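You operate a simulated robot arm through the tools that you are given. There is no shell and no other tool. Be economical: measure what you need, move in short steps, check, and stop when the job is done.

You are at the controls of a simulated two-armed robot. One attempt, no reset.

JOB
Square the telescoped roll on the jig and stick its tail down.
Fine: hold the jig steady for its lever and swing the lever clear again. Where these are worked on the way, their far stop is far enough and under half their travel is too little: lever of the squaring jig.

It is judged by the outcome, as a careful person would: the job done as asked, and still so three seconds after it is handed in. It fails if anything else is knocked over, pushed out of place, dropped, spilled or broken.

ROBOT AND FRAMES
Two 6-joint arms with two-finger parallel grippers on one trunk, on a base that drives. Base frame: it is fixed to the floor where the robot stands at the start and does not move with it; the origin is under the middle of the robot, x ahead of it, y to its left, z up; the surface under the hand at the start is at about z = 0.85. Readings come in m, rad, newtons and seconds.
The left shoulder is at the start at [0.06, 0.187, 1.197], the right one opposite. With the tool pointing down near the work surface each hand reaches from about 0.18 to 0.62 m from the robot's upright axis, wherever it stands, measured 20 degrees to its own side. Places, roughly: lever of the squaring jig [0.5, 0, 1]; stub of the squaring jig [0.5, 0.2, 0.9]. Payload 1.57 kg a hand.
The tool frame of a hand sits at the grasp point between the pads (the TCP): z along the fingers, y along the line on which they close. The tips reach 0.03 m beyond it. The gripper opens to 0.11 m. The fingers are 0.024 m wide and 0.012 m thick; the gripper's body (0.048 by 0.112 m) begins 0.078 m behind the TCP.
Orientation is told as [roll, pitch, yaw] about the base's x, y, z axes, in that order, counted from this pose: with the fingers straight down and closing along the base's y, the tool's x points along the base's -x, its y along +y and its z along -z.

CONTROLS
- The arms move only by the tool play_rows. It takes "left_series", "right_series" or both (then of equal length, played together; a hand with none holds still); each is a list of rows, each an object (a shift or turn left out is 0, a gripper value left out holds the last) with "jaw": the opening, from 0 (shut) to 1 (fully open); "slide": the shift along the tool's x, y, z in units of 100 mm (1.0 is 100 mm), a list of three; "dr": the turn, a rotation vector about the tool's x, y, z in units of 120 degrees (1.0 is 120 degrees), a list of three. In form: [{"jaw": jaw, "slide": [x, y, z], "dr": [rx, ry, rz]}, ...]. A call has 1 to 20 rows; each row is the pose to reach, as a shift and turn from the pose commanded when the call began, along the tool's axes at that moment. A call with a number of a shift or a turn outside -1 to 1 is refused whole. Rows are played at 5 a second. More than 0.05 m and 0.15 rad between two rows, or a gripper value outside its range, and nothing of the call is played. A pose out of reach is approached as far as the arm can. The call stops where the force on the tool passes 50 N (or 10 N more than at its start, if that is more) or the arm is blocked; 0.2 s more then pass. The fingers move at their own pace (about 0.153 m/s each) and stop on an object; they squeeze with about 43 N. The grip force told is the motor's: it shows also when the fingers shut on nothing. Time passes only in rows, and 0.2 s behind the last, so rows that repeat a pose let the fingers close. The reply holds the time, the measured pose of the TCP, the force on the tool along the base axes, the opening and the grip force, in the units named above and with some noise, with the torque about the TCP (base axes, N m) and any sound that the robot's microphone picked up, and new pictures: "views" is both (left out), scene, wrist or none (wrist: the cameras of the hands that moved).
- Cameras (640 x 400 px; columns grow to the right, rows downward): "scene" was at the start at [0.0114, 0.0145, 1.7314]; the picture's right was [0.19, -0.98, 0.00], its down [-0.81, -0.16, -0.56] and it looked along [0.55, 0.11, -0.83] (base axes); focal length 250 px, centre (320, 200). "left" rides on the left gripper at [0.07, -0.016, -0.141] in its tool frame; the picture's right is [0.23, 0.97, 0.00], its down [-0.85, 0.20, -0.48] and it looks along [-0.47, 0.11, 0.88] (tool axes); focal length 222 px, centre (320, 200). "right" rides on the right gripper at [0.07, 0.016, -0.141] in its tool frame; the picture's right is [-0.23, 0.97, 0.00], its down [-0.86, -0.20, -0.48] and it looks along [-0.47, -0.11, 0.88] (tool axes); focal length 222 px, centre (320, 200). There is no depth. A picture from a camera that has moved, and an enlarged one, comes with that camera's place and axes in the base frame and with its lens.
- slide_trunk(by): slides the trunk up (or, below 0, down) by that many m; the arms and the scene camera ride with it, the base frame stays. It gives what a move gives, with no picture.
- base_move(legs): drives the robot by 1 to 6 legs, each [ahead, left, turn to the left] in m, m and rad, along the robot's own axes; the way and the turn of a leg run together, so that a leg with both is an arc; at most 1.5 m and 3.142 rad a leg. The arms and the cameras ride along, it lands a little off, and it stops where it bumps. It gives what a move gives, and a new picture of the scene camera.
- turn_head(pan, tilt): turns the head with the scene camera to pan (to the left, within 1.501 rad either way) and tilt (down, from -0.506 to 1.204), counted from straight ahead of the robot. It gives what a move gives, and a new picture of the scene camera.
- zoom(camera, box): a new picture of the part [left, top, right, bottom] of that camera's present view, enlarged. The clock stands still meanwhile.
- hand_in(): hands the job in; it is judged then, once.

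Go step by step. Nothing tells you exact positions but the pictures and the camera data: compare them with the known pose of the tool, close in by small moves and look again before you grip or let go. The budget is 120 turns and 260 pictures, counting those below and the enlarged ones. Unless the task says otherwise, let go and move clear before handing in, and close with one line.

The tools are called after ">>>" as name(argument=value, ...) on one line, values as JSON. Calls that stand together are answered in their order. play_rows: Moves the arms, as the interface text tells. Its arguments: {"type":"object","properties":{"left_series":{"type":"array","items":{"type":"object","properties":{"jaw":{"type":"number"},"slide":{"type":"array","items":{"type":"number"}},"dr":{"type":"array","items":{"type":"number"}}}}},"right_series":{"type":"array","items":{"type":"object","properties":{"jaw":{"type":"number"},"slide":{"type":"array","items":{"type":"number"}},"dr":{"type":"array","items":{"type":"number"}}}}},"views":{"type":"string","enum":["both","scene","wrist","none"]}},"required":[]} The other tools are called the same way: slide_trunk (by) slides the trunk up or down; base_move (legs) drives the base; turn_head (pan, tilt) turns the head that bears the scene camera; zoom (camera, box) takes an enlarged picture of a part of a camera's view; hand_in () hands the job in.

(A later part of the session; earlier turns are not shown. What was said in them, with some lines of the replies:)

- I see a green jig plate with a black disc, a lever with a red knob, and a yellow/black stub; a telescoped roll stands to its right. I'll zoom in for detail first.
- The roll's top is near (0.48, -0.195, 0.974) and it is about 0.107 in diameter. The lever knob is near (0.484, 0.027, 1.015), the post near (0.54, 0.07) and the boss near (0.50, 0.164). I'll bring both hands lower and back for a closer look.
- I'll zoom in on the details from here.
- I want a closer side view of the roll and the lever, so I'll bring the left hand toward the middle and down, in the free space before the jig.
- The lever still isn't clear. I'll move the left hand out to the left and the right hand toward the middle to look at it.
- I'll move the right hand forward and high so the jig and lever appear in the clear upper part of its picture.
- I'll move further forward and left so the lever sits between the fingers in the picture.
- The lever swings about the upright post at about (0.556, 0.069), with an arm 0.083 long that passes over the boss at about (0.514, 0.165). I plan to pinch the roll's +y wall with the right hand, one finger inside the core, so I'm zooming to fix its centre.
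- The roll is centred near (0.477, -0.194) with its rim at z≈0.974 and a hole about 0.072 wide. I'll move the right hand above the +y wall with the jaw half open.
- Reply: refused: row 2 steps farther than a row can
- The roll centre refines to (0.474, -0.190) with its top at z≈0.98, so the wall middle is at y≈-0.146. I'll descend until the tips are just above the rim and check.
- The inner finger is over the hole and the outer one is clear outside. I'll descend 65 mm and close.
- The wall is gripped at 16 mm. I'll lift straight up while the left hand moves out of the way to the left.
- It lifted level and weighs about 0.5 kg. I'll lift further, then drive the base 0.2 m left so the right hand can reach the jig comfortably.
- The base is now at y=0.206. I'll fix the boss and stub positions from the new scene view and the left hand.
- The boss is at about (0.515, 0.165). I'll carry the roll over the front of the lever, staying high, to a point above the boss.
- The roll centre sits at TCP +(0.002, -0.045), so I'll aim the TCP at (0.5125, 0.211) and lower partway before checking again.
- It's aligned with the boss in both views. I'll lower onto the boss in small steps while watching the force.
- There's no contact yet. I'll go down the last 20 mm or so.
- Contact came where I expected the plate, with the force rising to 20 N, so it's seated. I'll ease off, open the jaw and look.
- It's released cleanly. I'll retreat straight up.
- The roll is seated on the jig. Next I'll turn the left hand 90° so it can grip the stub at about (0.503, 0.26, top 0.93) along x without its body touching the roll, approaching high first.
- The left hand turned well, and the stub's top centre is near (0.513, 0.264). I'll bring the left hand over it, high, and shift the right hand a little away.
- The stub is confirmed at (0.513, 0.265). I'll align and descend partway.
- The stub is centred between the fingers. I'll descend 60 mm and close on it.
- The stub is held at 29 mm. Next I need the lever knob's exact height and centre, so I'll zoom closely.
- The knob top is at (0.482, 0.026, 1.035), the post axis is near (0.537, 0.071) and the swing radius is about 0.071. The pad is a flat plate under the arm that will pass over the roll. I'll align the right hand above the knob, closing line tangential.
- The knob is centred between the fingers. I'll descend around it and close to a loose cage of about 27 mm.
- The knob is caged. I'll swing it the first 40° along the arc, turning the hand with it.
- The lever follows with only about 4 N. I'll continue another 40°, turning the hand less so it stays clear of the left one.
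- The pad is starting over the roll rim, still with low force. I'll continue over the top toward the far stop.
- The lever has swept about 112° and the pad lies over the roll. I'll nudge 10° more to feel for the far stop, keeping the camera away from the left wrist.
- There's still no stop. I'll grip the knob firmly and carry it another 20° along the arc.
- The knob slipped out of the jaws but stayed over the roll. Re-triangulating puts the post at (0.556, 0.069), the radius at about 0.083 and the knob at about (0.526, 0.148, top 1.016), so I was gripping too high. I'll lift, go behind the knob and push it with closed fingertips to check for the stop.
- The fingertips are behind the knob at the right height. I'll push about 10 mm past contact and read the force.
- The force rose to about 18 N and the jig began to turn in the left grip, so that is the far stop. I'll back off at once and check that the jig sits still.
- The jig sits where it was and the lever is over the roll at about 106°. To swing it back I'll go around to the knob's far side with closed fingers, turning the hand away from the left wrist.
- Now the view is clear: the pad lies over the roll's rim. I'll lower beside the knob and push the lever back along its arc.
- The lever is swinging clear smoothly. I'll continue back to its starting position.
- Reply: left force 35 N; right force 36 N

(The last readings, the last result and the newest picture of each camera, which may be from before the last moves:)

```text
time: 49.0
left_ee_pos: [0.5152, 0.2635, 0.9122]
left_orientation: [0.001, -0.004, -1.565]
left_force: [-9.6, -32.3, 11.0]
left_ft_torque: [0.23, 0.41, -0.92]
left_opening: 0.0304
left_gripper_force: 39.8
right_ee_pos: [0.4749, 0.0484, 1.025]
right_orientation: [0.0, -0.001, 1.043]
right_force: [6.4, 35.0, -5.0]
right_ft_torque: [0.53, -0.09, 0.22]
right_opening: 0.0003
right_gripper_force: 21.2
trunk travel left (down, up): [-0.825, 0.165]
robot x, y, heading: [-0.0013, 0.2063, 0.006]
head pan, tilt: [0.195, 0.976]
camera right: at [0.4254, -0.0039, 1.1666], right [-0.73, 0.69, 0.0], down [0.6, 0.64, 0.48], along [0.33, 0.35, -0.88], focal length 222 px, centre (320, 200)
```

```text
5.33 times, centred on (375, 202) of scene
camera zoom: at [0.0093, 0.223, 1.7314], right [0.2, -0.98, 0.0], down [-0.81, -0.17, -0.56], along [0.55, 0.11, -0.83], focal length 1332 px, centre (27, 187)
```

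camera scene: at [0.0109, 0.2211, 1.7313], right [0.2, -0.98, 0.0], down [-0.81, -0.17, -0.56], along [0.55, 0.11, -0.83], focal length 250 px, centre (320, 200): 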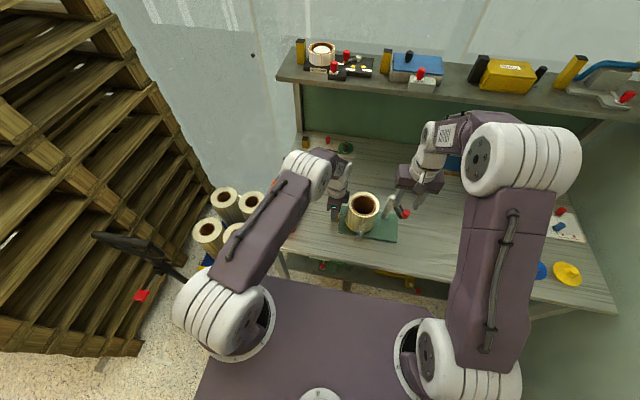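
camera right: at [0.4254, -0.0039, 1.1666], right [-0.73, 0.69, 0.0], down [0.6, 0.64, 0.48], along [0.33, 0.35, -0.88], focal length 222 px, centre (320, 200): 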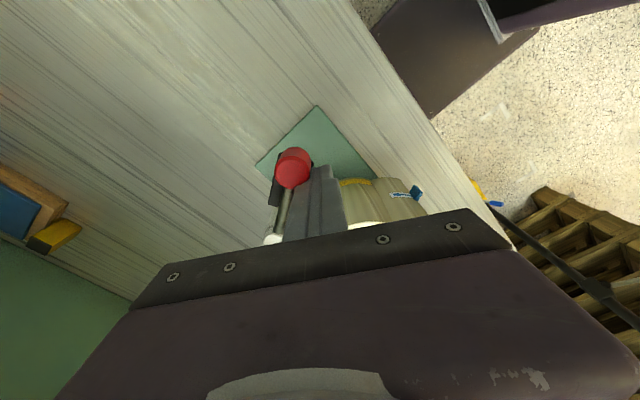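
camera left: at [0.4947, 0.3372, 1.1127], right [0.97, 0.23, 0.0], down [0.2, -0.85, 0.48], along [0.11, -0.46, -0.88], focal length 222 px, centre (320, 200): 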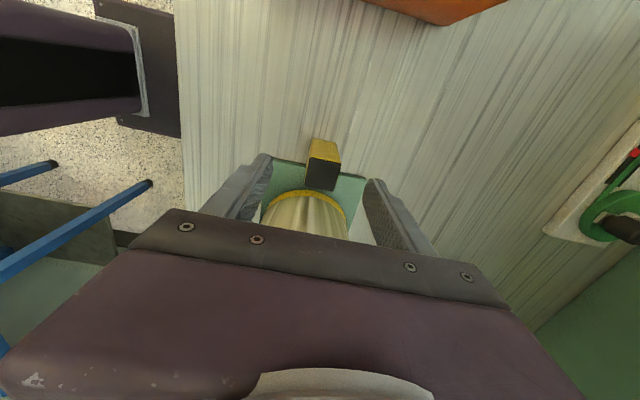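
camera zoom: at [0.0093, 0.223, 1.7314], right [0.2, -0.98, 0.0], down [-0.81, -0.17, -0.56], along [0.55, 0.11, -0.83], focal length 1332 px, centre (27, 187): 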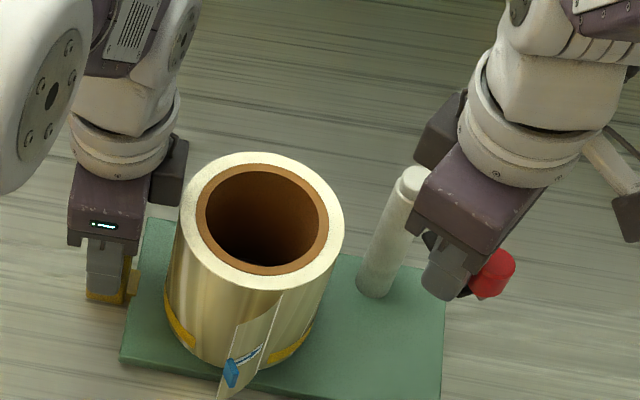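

The lever is back at its clear stop. I'll release the contact and rise.

>>> play_rows(right_series=[{"slide": [-0.06, 0.05, 0]}, {"slide": [-0.12, 0.11, 0]}, {"slide": [-0.12, 0.11, -0.4]}, {"slide": [-0.12, 0.11, -0.8]}, {"slide": [-0.12, 0.11, -1.0]}], views="both")

>>> zoom(camera="scene", box=[320, 165, 430, 240])

>>> zoom(camera="right", box=[240, 90, 460, 240])

```text
time: 50.2
left_ee_pos: [0.5163, 0.2655, 0.9108]
left_orientation: [-0.001, 0.0, -1.567]
left_force: [0.0, -0.3, -4.9]
left_ft_torque: [0.78, -0.02, 0.04]
left_opening: 0.0297
left_gripper_force: 38.9
right_ee_pos: [0.4702, 0.0615, 1.1271]
right_orientation: [0.0, 0.001, 1.042]
right_force: [-0.5, -0.1, -0.1]
right_ft_torque: [0.0, -0.01, -0.02]
right_opening: 0.0
right_gripper_force: 21.2
trunk travel left (down, up): [-0.825, 0.165]
robot x, y, heading: [-0.004, 0.2087, 0.001]
head pan, tilt: [0.195, 0.976]
camera scene: at [0.0117, 0.2214, 1.7312], right [0.2, -0.98, 0.0], down [-0.81, -0.17, -0.56], along [0.55, 0.11, -0.83], focal length 250 px, centre (320, 200)
camera right: at [0.4219, 0.0086, 1.2673], right [-0.73, 0.69, 0.0], down [0.6, 0.64, 0.48], along [0.33, 0.35, -0.88], focal length 222 px, centre (320, 200)
```

scene: 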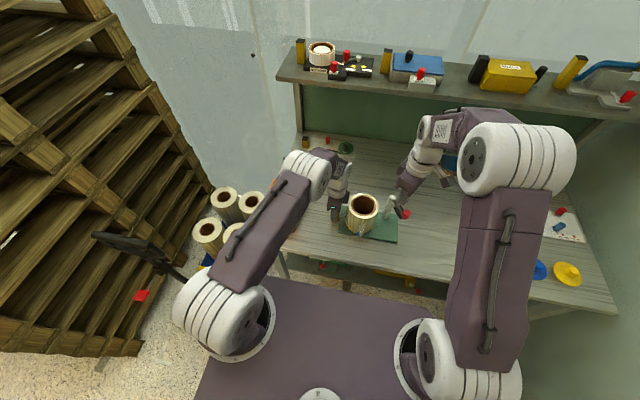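
right: 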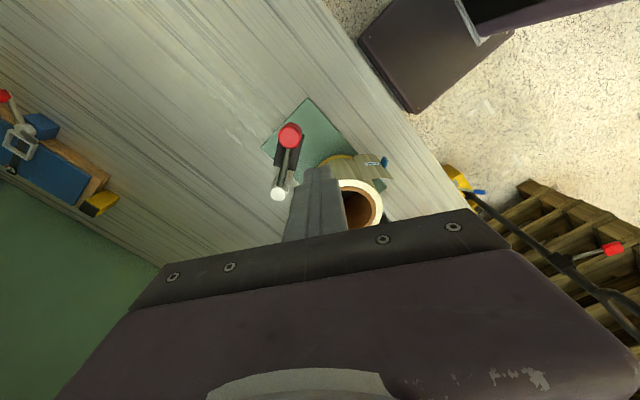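

```text
5.33 times, centred on (375, 202) of scene
camera zoom: at [0.0117, 0.2214, 1.7312], right [0.2, -0.98, 0.0], down [-0.81, -0.17, -0.56], along [0.55, 0.11, -0.83], focal length 1332 px, centre (27, 187)
```

zoom: 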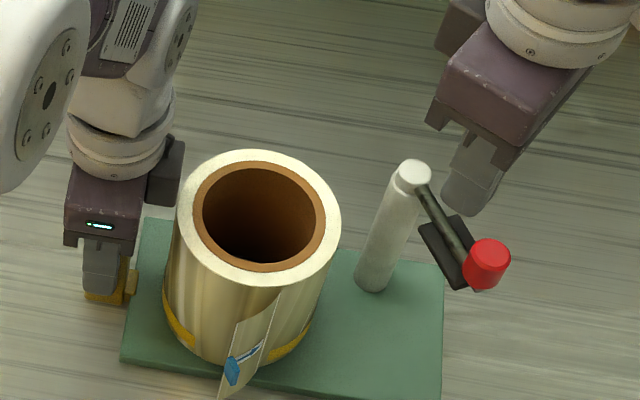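

```text
2.67 times, centred on (350, 165) of right
camera zoom: at [0.4219, 0.0086, 1.2673], right [-0.73, 0.69, 0.0], down [0.6, 0.64, 0.48], along [0.33, 0.35, -0.88], focal length 592 px, centre (240, 293)
```

zoom: 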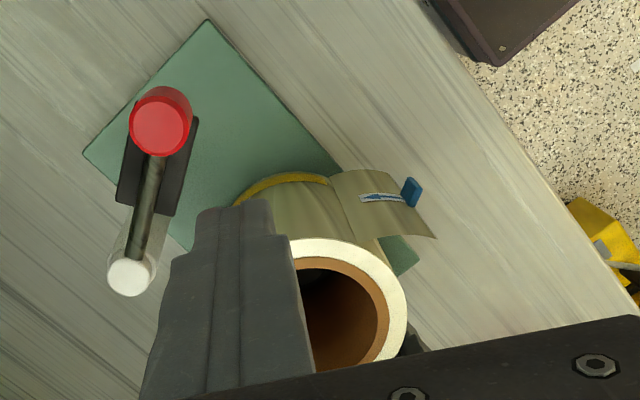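

The lever is clear and the jig is in place. Next is the tail, so I'm zooming on it closely and on the roll's face.

>>> zoom(camera="right", box=[320, 130, 420, 200])

>>> zoom(camera="scene", box=[345, 185, 400, 245])

```text
5.71 times, centred on (370, 165) of right
camera zoom: at [0.4219, 0.0086, 1.2673], right [-0.73, 0.69, 0.0], down [0.6, 0.64, 0.48], along [0.33, 0.35, -0.88], focal length 1269 px, centre (34, 400)
```

zoom: 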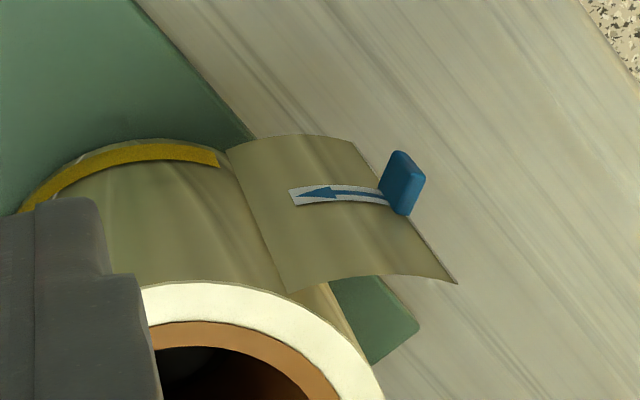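

```text
6.67 times, centred on (372, 215) of scene
camera zoom: at [0.0117, 0.2214, 1.7312], right [0.2, -0.98, 0.0], down [-0.81, -0.17, -0.56], along [0.55, 0.11, -0.83], focal length 1666 px, centre (-30, 100)
```

zoom: 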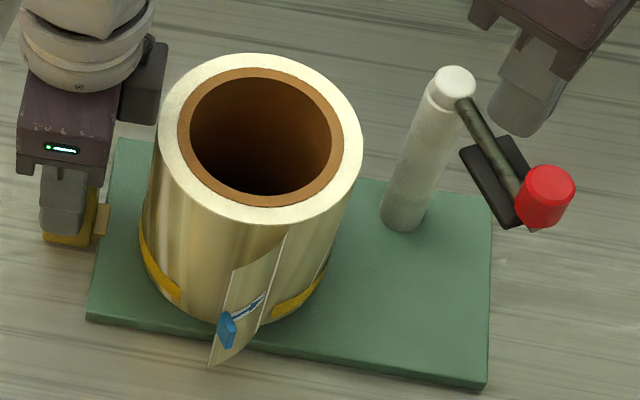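

The tail is hinged at the roll's front-right, near (0.462, 0.141). It stands out about 30 mm toward the robot with its tab near (0.43, 0.165, 0.93), so it must be pressed toward +x onto the roll. I'll bring the right hand round to the front, turned straight and closed.

>>> play_rows(right_series=[{"slide": [0, 0.15, 0], "dr": [0, 0, 0.07]}, {"slide": [0, 0.3, 0], "dr": [0, 0, 0.14]}, {"slide": [0, 0.45, 0], "dr": [0, 0, 0.21]}, {"slide": [0, 0.6, 0.0], "dr": [0, 0, 0.28]}, {"slide": [0, 0.75, 0], "dr": [0, 0, 0.35]}, {"slide": [0, 0.9, 0], "dr": [0, 0, 0.42]}, {"slide": [0, 0.98, 0.0], "dr": [0, 0, 0.49]}, {"slide": [0, 0.98, 0.0], "dr": [0, 0, 0.497]}], views="none")

>>> play_rows(right_series=[{"slide": [0.15, 0.2, 0]}, {"slide": [0.25, 0.4, 0.2]}, {"slide": [0.25, 0.55, 0.6]}, {"slide": [0.25, 0.55, 0.9]}, {"slide": [0.25, 0.55, 0.9]}], views="both")

>>> zoom(camera="scene", box=[320, 175, 430, 250])

>>> zoom(camera="right", box=[220, 110, 440, 250])

```text
time: 52.0
left_ee_pos: [0.5168, 0.266, 0.9113]
left_orientation: [-0.001, 0.002, -1.566]
left_force: [0.2, 0.7, -5.6]
left_ft_torque: [0.79, -0.03, -0.01]
left_opening: 0.0297
left_gripper_force: 39.0
right_ee_pos: [0.3886, 0.1115, 1.1267]
right_orientation: [0.0, 0.001, -0.001]
right_force: [-0.1, -0.3, 0.3]
right_ft_torque: [-0.04, -0.02, 0.02]
right_opening: 0.0004
right_gripper_force: 21.0
trunk travel left (down, up): [-0.825, 0.165]
robot x, y, heading: [-0.0054, 0.204, 0.002]
head pan, tilt: [0.195, 0.976]
```

```text
time: 53.2
left_ee_pos: [0.5153, 0.266, 0.9105]
left_orientation: [-0.001, 0.001, -1.566]
left_force: [-0.6, 0.9, -5.1]
left_ft_torque: [0.8, -0.01, -0.03]
left_opening: 0.0299
left_gripper_force: 39.5
right_ee_pos: [0.363, 0.1666, 1.0368]
right_orientation: [-0.001, 0.0, 0.002]
right_force: [0.4, -0.1, 0.2]
right_ft_torque: [-0.03, -0.02, -0.02]
right_opening: 0.0
right_gripper_force: 21.3
trunk travel left (down, up): [-0.825, 0.165]
robot x, y, heading: [-0.0016, 0.2071, 0.01]
head pan, tilt: [0.195, 0.976]
camera scene: at [0.0112, 0.221, 1.7313], right [0.2, -0.98, 0.0], down [-0.81, -0.17, -0.56], along [0.55, 0.11, -0.83], focal length 250 px, centre (320, 200)
camera right: at [0.2936, 0.1829, 1.1769], right [0.23, 0.97, 0.0], down [0.86, -0.2, 0.48], along [0.47, -0.11, -0.88], focal length 222 px, centre (320, 200)
```

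scene: 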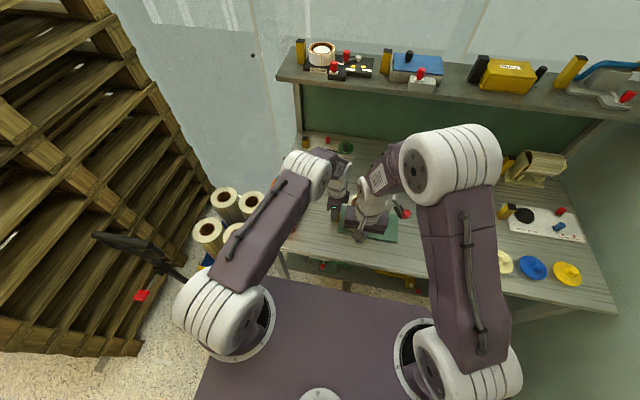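
right: 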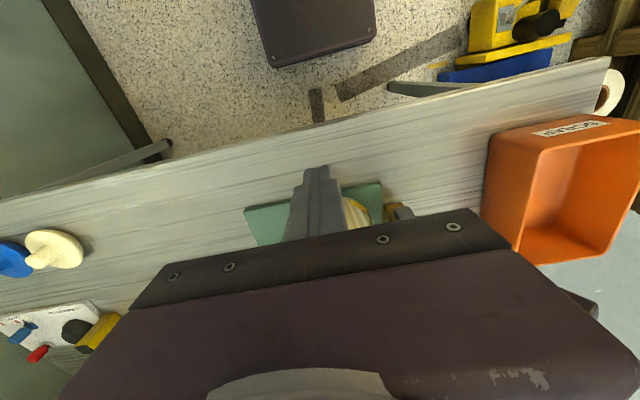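

```text
5.33 times, centred on (375, 212) of scene
camera zoom: at [0.0112, 0.221, 1.7313], right [0.2, -0.98, 0.0], down [-0.81, -0.17, -0.56], along [0.55, 0.11, -0.83], focal length 1332 px, centre (27, 133)
```

zoom: 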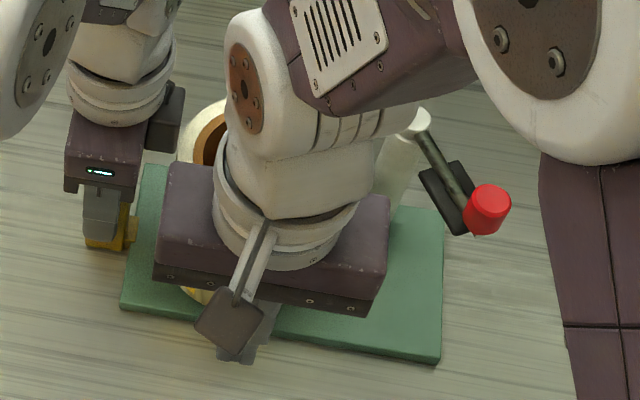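

```text
2.86 times, centred on (330, 180) of right
camera zoom: at [0.2936, 0.1829, 1.1769], right [0.23, 0.97, 0.0], down [0.86, -0.2, 0.48], along [0.47, -0.11, -0.88], focal length 635 px, centre (291, 257)
```

zoom: 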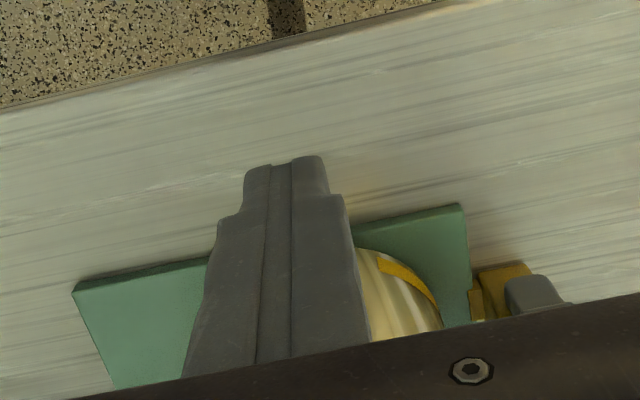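

I'll lower in front of the tail at mid-height, then press slowly toward +x.

>>> play_rows(right_series=[{"slide": [0, 0, 0.4]}, {"slide": [0, 0, 0.8]}, {"slide": [0, 0, 0.92]}, {"slide": [-0.2, 0, 0.92]}, {"slide": [-0.4, 0, 0.92]}, {"slide": [-0.5, 0, 0.92]}, {"slide": [-0.6, 0, 0.92]}], views="wrist")

>>> zoom(camera="scene", box=[320, 175, 430, 250])

>>> zoom(camera="right", box=[220, 110, 440, 250])

```text
time: 54.8
left_ee_pos: [0.5164, 0.2652, 0.9121]
left_orientation: [0.0, 0.003, -1.565]
left_force: [-0.9, -0.7, -3.6]
left_ft_torque: [0.53, -0.08, -0.01]
left_opening: 0.03
left_gripper_force: 38.9
right_ee_pos: [0.4234, 0.164, 0.9458]
right_orientation: [0.0, 0.003, 0.002]
right_force: [-0.4, -0.1, -0.1]
right_ft_torque: [-0.01, -0.02, 0.03]
right_opening: 0.0
right_gripper_force: 21.7
trunk travel left (down, up): [-0.825, 0.165]
robot x, y, heading: [-0.0011, 0.2078, 0.004]
head pan, tilt: [0.195, 0.976]
camera right: at [0.3538, 0.1806, 1.0865], right [0.23, 0.97, 0.0], down [0.86, -0.2, 0.48], along [0.47, -0.11, -0.88], focal length 222 px, centre (320, 200)
```

right: 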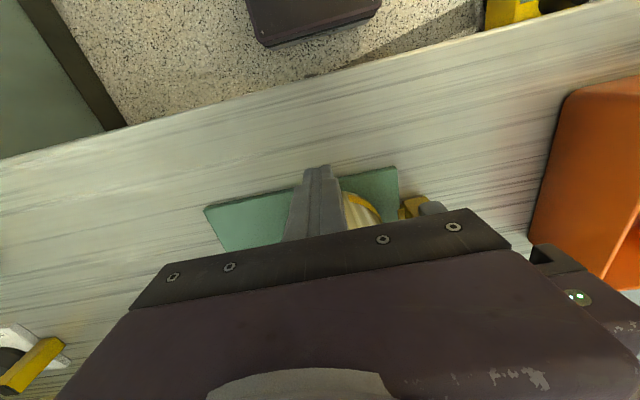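

```text
5.33 times, centred on (375, 212) of scene
camera zoom: at [0.0121, 0.2212, 1.7314], right [0.2, -0.98, 0.0], down [-0.81, -0.17, -0.56], along [0.55, 0.11, -0.83], focal length 1332 px, centre (27, 133)
```

zoom: 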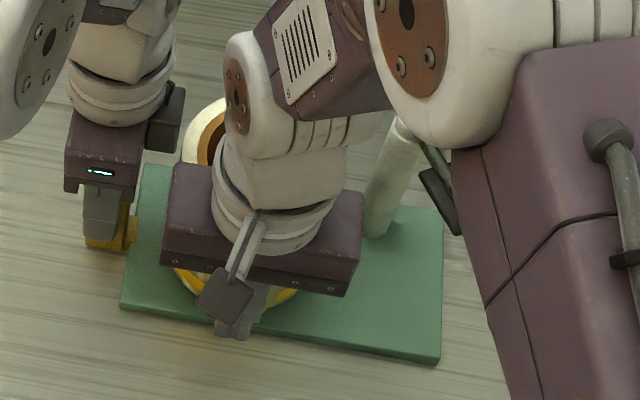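

```text
2.86 times, centred on (330, 180) of right
camera zoom: at [0.3538, 0.1806, 1.0865], right [0.23, 0.97, 0.0], down [0.86, -0.2, 0.48], along [0.47, -0.11, -0.88], focal length 635 px, centre (291, 257)
```

zoom: 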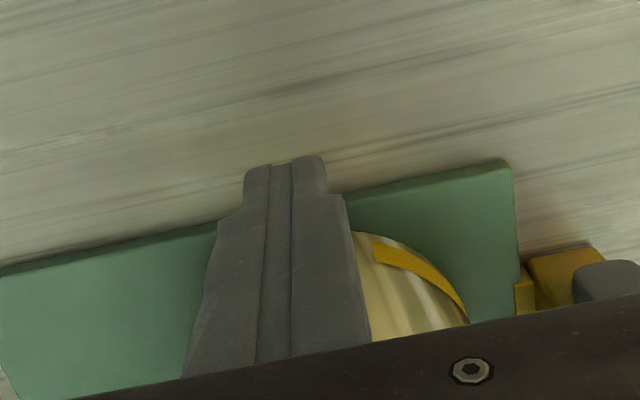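

There's no contact load yet. I'll keep pressing in 5 mm steps.

>>> play_rows(right_series=[{"slide": [-0.06, 0, 0]}, {"slide": [-0.12, 0, 0]}, {"slide": [-0.18, 0, 0]}, {"slide": [-0.24, 0, 0]}], views="wrist")

```text
time: 55.8
left_ee_pos: [0.5152, 0.266, 0.9098]
left_orientation: [0.0, -0.001, -1.565]
left_force: [1.7, -0.2, -3.1]
left_ft_torque: [0.49, 0.13, 0.11]
left_opening: 0.0296
left_gripper_force: 40.1
right_ee_pos: [0.4475, 0.1656, 0.9437]
right_orientation: [-0.001, 0.002, 0.005]
right_force: [-1.6, 0.0, 0.7]
right_ft_torque: [-0.03, -0.03, 0.0]
right_opening: 0.0
right_gripper_force: 21.5
trunk travel left (down, up): [-0.825, 0.165]
robot x, y, heading: [-0.0038, 0.2062, 0.01]
head pan, tilt: [0.195, 0.976]
camera right: at [0.3775, 0.182, 1.0846], right [0.23, 0.97, 0.0], down [0.86, -0.2, 0.48], along [0.47, -0.11, -0.88], focal length 222 px, centre (320, 200)
```

right: 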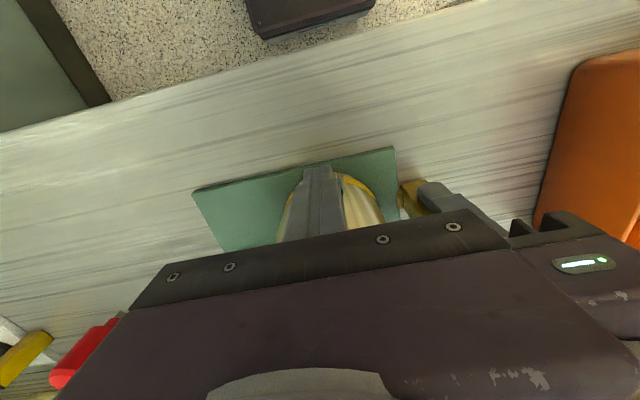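

>>> play_rows(right_series=[{"slide": [-0.03, 0, 0]}, {"slide": [-0.06, 0, 0]}, {"slide": [-0.09, 0, 0]}], views="none")

>>> zoom(camera="right", box=[220, 110, 440, 250])

```text
time: 56.6
left_ee_pos: [0.518, 0.265, 0.9121]
left_orientation: [0.005, 0.001, -1.562]
left_force: [17.6, 2.8, -8.3]
left_ft_torque: [-0.11, 0.45, 1.41]
left_opening: 0.0304
left_gripper_force: 39.4
right_ee_pos: [0.4537, 0.1646, 0.9439]
right_orientation: [0.0, 0.005, 0.0]
right_force: [-21.0, -2.1, 11.3]
right_ft_torque: [-0.09, -0.26, -0.18]
right_opening: 0.0
right_gripper_force: 21.3
trunk travel left (down, up): [-0.825, 0.165]
robot x, y, heading: [0.0015, 0.2074, 0.002]
head pan, tilt: [0.195, 0.976]
```

```text
2.86 times, centred on (330, 180) of right
camera zoom: at [0.385, 0.1815, 1.0846], right [0.23, 0.97, 0.0], down [0.86, -0.2, 0.48], along [0.46, -0.11, -0.88], focal length 635 px, centre (291, 257)
```

zoom: 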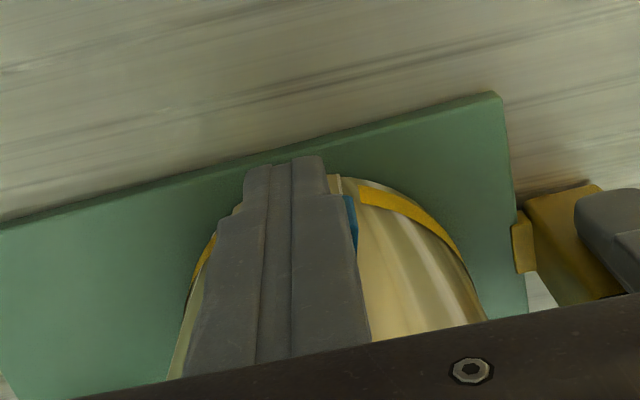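

The tail is pressed flat at 21 N, with its free edge and tab just at the finger's +y side. I'll hold briefly, ease off, shift toward the edge and press there too.

>>> play_rows(right_series=[{"slide": [0, 0, 0]}, {"slide": [0, 0, 0]}, {"slide": [0.06, 0, 0]}, {"slide": [0.09, 0.08, 0]}, {"slide": [0.09, 0.15, 0]}, {"slide": [0.05, 0.15, 0]}, {"slide": [0.01, 0.15, 0]}, {"slide": [-0.02, 0.15, 0]}], views="none")

>>> zoom(camera="right", box=[220, 110, 440, 250])

```text
time: 58.4
left_ee_pos: [0.5163, 0.2667, 0.913]
left_orientation: [0.006, 0.001, -1.565]
left_force: [30.1, 16.1, -15.7]
left_ft_torque: [-0.07, 0.43, 1.46]
left_opening: 0.0307
left_gripper_force: 40.2
right_ee_pos: [0.4547, 0.1794, 0.9456]
right_orientation: [-0.004, 0.009, 0.002]
right_force: [-33.2, -16.9, 21.5]
right_ft_torque: [-0.21, -0.76, -0.37]
right_opening: 0.0
right_gripper_force: 21.2
trunk travel left (down, up): [-0.825, 0.165]
robot x, y, heading: [-0.0003, 0.2064, 0.006]
head pan, tilt: [0.195, 0.976]
```

```text
2.86 times, centred on (330, 180) of right
camera zoom: at [0.386, 0.1962, 1.0859], right [0.23, 0.97, -0.01], down [0.86, -0.2, 0.47], along [0.46, -0.11, -0.88], focal length 635 px, centre (291, 257)
```

zoom: 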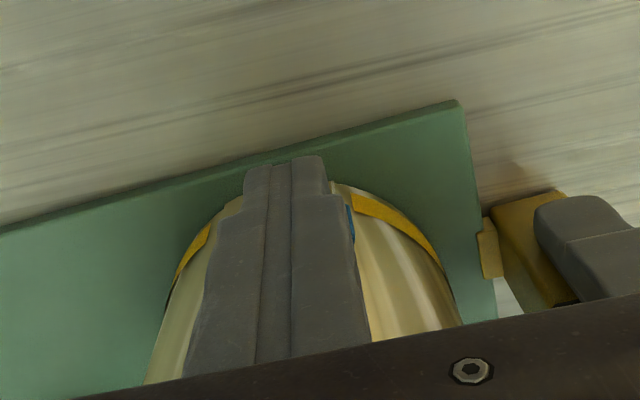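

It was firmly pressed at the edge too. I'll back straight off and look at whether the tail stays down.

>>> play_rows(right_series=[{"slide": [0.05, 0, 0]}, {"slide": [0.15, 0, 0]}, {"slide": [0.5, 0, 0]}, {"slide": [0.9, 0, 0]}, {"slide": [1.0, 0, 0]}], views="none")

>>> play_rows(right_series=[{"slide": [0, -0.3, -0.4]}, {"slide": [0, -0.6, -0.8]}, {"slide": [0, -0.9, -1]}, {"slide": [0, -1.0, -1]}], views="both")

>>> zoom(camera="scene", box=[320, 175, 430, 250])

>>> zoom(camera="right", box=[320, 80, 540, 240])

```text
time: 59.6
left_ee_pos: [0.5154, 0.2656, 0.9115]
left_orientation: [-0.003, 0.002, -1.566]
left_force: [-2.0, -1.1, -0.4]
left_ft_torque: [-0.19, -0.1, -0.09]
left_opening: 0.0297
left_gripper_force: 39.9
right_ee_pos: [0.3591, 0.1821, 0.9452]
right_orientation: [0.001, -0.001, 0.002]
right_force: [0.2, 0.8, 0.4]
right_ft_torque: [0.01, -0.01, -0.01]
right_opening: 0.0
right_gripper_force: 20.6
trunk travel left (down, up): [-0.825, 0.165]
robot x, y, heading: [-0.0038, 0.2081, 0.004]
head pan, tilt: [0.195, 0.976]
```

```text
time: 60.6
left_ee_pos: [0.5149, 0.2646, 0.9108]
left_orientation: [0.001, 0.002, -1.564]
left_force: [-2.0, -0.1, -1.2]
left_ft_torque: [0.55, -0.01, 0.01]
left_opening: 0.0298
left_gripper_force: 38.9
right_ee_pos: [0.3587, 0.0798, 1.0416]
right_orientation: [0.001, -0.001, 0.002]
right_force: [-0.2, 0.1, 0.6]
right_ft_torque: [-0.01, 0.02, -0.03]
right_opening: 0.0001
right_gripper_force: 21.3
trunk travel left (down, up): [-0.825, 0.165]
robot x, y, heading: [0.0, 0.2074, 0.007]
head pan, tilt: [0.195, 0.976]
camera scene: at [0.011, 0.2211, 1.7313], right [0.2, -0.98, 0.0], down [-0.81, -0.17, -0.56], along [0.55, 0.11, -0.83], focal length 250 px, centre (320, 200)
camera right: at [0.289, 0.0963, 1.1834], right [0.23, 0.97, 0.0], down [0.86, -0.2, 0.48], along [0.47, -0.11, -0.88], focal length 222 px, centre (320, 200)
```

scene: 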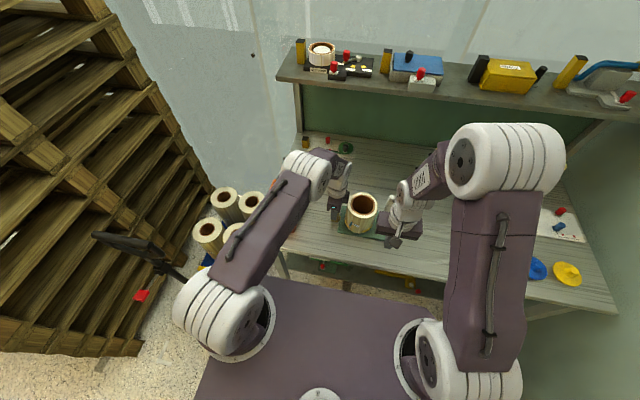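
right: 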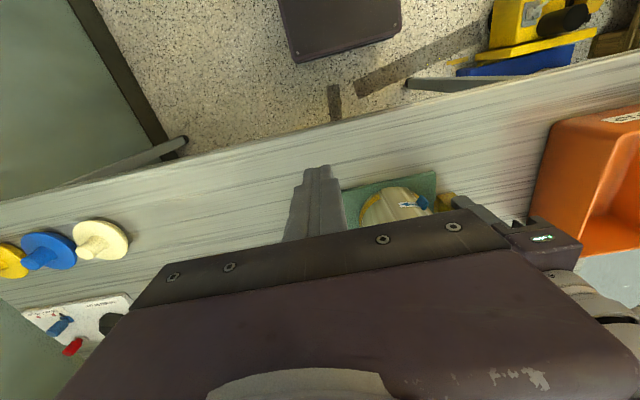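

```text
5.33 times, centred on (375, 212) of scene
camera zoom: at [0.011, 0.2211, 1.7313], right [0.2, -0.98, 0.0], down [-0.81, -0.17, -0.56], along [0.55, 0.11, -0.83], focal length 1332 px, centre (27, 133)
```

zoom: 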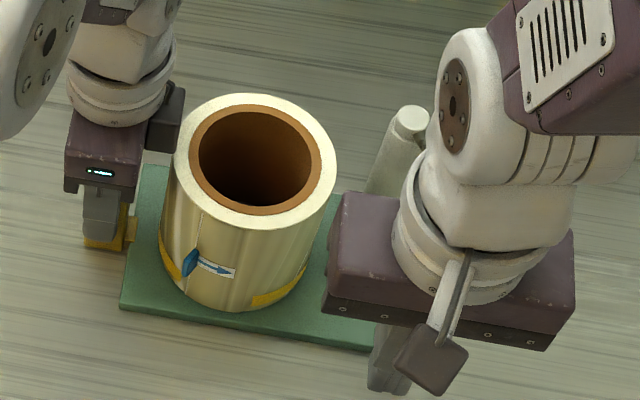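

```text
2.50 times, centred on (430, 160) of right
camera zoom: at [0.289, 0.0963, 1.1834], right [0.23, 0.97, 0.0], down [0.86, -0.2, 0.48], along [0.47, -0.11, -0.88], focal length 555 px, centre (45, 300)
```

zoom: 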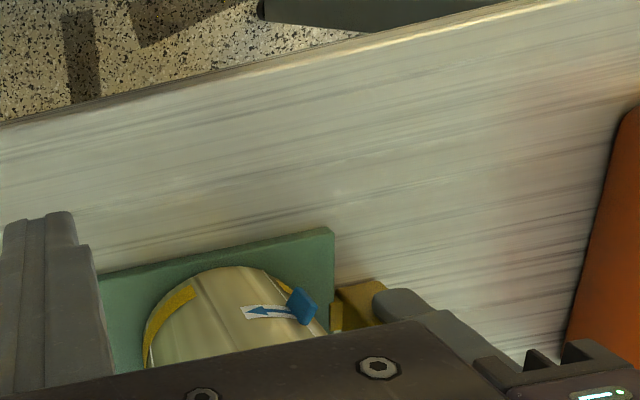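

The tail lies flat and stays down, and the rim and core look flush. Now I'll release the stub and lift the left hand clear.

>>> play_rows(left_series=[{"jaw": 0.45}, {"jaw": 0.6}, {"jaw": 0.6}, {"slide": [0, 0, -0.3]}, {"slide": [0, 0, -0.6]}, {"slide": [0.1, 0, -1.0]}, {"slide": [0.5, 0, -1.0]}, {"slide": [0.9, 0, -1.0]}, {"slide": [0.9, 0, -1.0]}], right_series=[{"slide": [0, 0, 0]}, {"slide": [0, 0, 0]}, {"slide": [0, 0, 0]}, {"slide": [0, -0.2, -0.2]}, {"slide": [0, -0.4, -0.4]}, {"slide": [0, -0.6, -0.7]}, {"slide": [0, -0.8, -1.0]}, {"slide": [0, -0.8, -1.0]}, {"slide": [0, -0.8, -1.0]}], views="both")

>>> zoom(camera="scene", box=[320, 175, 430, 250])

>>> zoom(camera="left", box=[220, 80, 440, 240])

```text
time: 62.6
left_ee_pos: [0.5161, 0.3528, 1.0087]
left_orientation: [0.0, 0.003, -1.566]
left_force: [0.2, -0.7, 0.1]
left_ft_torque: [0.01, 0.02, -0.02]
left_opening: 0.0661
left_gripper_force: 0.1
right_ee_pos: [0.3572, -0.0008, 1.1423]
right_orientation: [0.0, 0.0, 0.0]
right_force: [-0.1, 0.2, 0.2]
right_ft_torque: [0.03, -0.01, -0.01]
right_opening: 0.0
right_gripper_force: 20.8
trunk travel left (down, up): [-0.825, 0.165]
robot x, y, heading: [0.0003, 0.2024, 0.01]
head pan, tilt: [0.195, 0.976]
camera scene: at [0.0106, 0.2203, 1.7314], right [0.2, -0.98, 0.0], down [-0.81, -0.17, -0.56], along [0.55, 0.11, -0.83], focal length 250 px, centre (320, 200)
camera right: at [0.2874, 0.0144, 1.2833], right [0.23, 0.97, 0.0], down [0.86, -0.2, 0.48], along [0.47, -0.11, -0.88], focal length 222 px, centre (320, 200)
camera left: at [0.4992, 0.4233, 1.1507], right [0.97, 0.23, 0.0], down [0.2, -0.85, 0.48], along [0.11, -0.46, -0.88], focal length 222 px, centre (320, 200)
```

scene: 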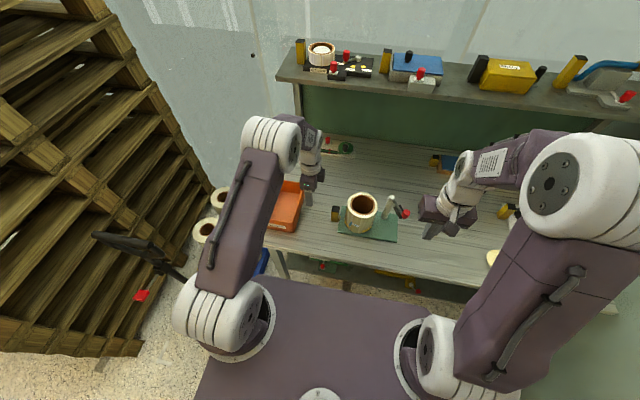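
right: 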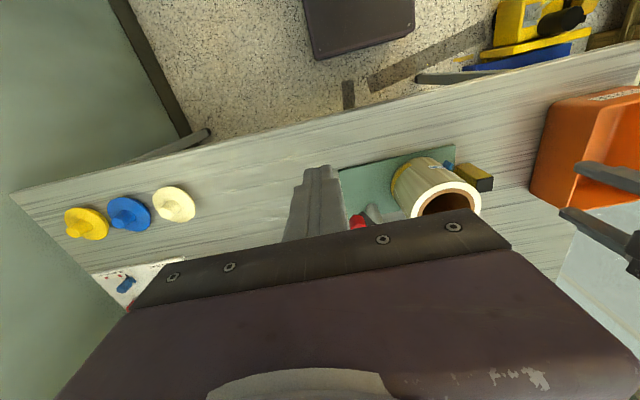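
left: 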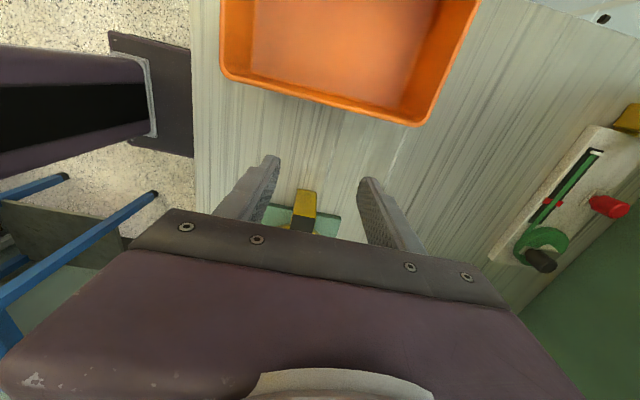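

```text
5.33 times, centred on (375, 212) of scene
camera zoom: at [0.0106, 0.2203, 1.7314], right [0.2, -0.98, 0.0], down [-0.81, -0.17, -0.56], along [0.55, 0.11, -0.83], focal length 1332 px, centre (27, 133)
```

zoom: 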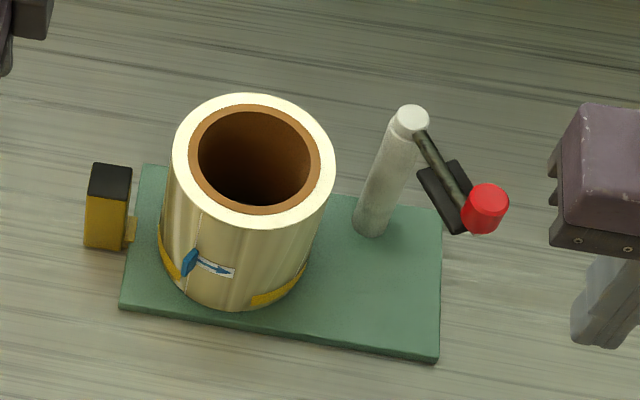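

```text
2.50 times, centred on (330, 160) of left
camera zoom: at [0.4992, 0.4233, 1.1507], right [0.97, 0.23, 0.0], down [0.2, -0.85, 0.48], along [0.11, -0.46, -0.88], focal length 555 px, centre (295, 300)
```

zoom: 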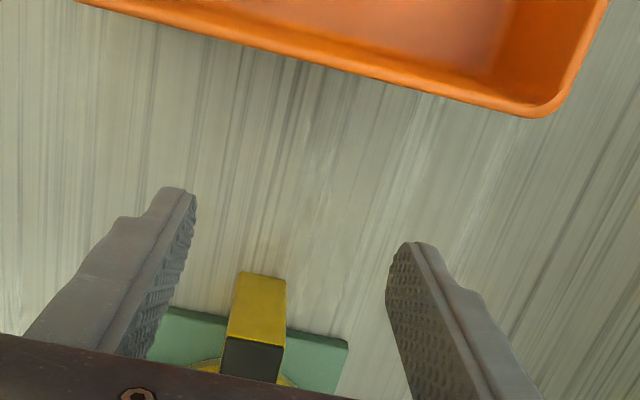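

The roll sits square on the jig with its tail flat, the lever is clear, the jig hasn't moved, and both hands are free. I'm handing it in.

>>> hand_in()

```text
The job is handed in.
```

I handed the job in. The roll is on the jig and looks square (rim and core flush in the pictures), its tail is pressed flat, and the lever went to its far stop and back with the stub held.
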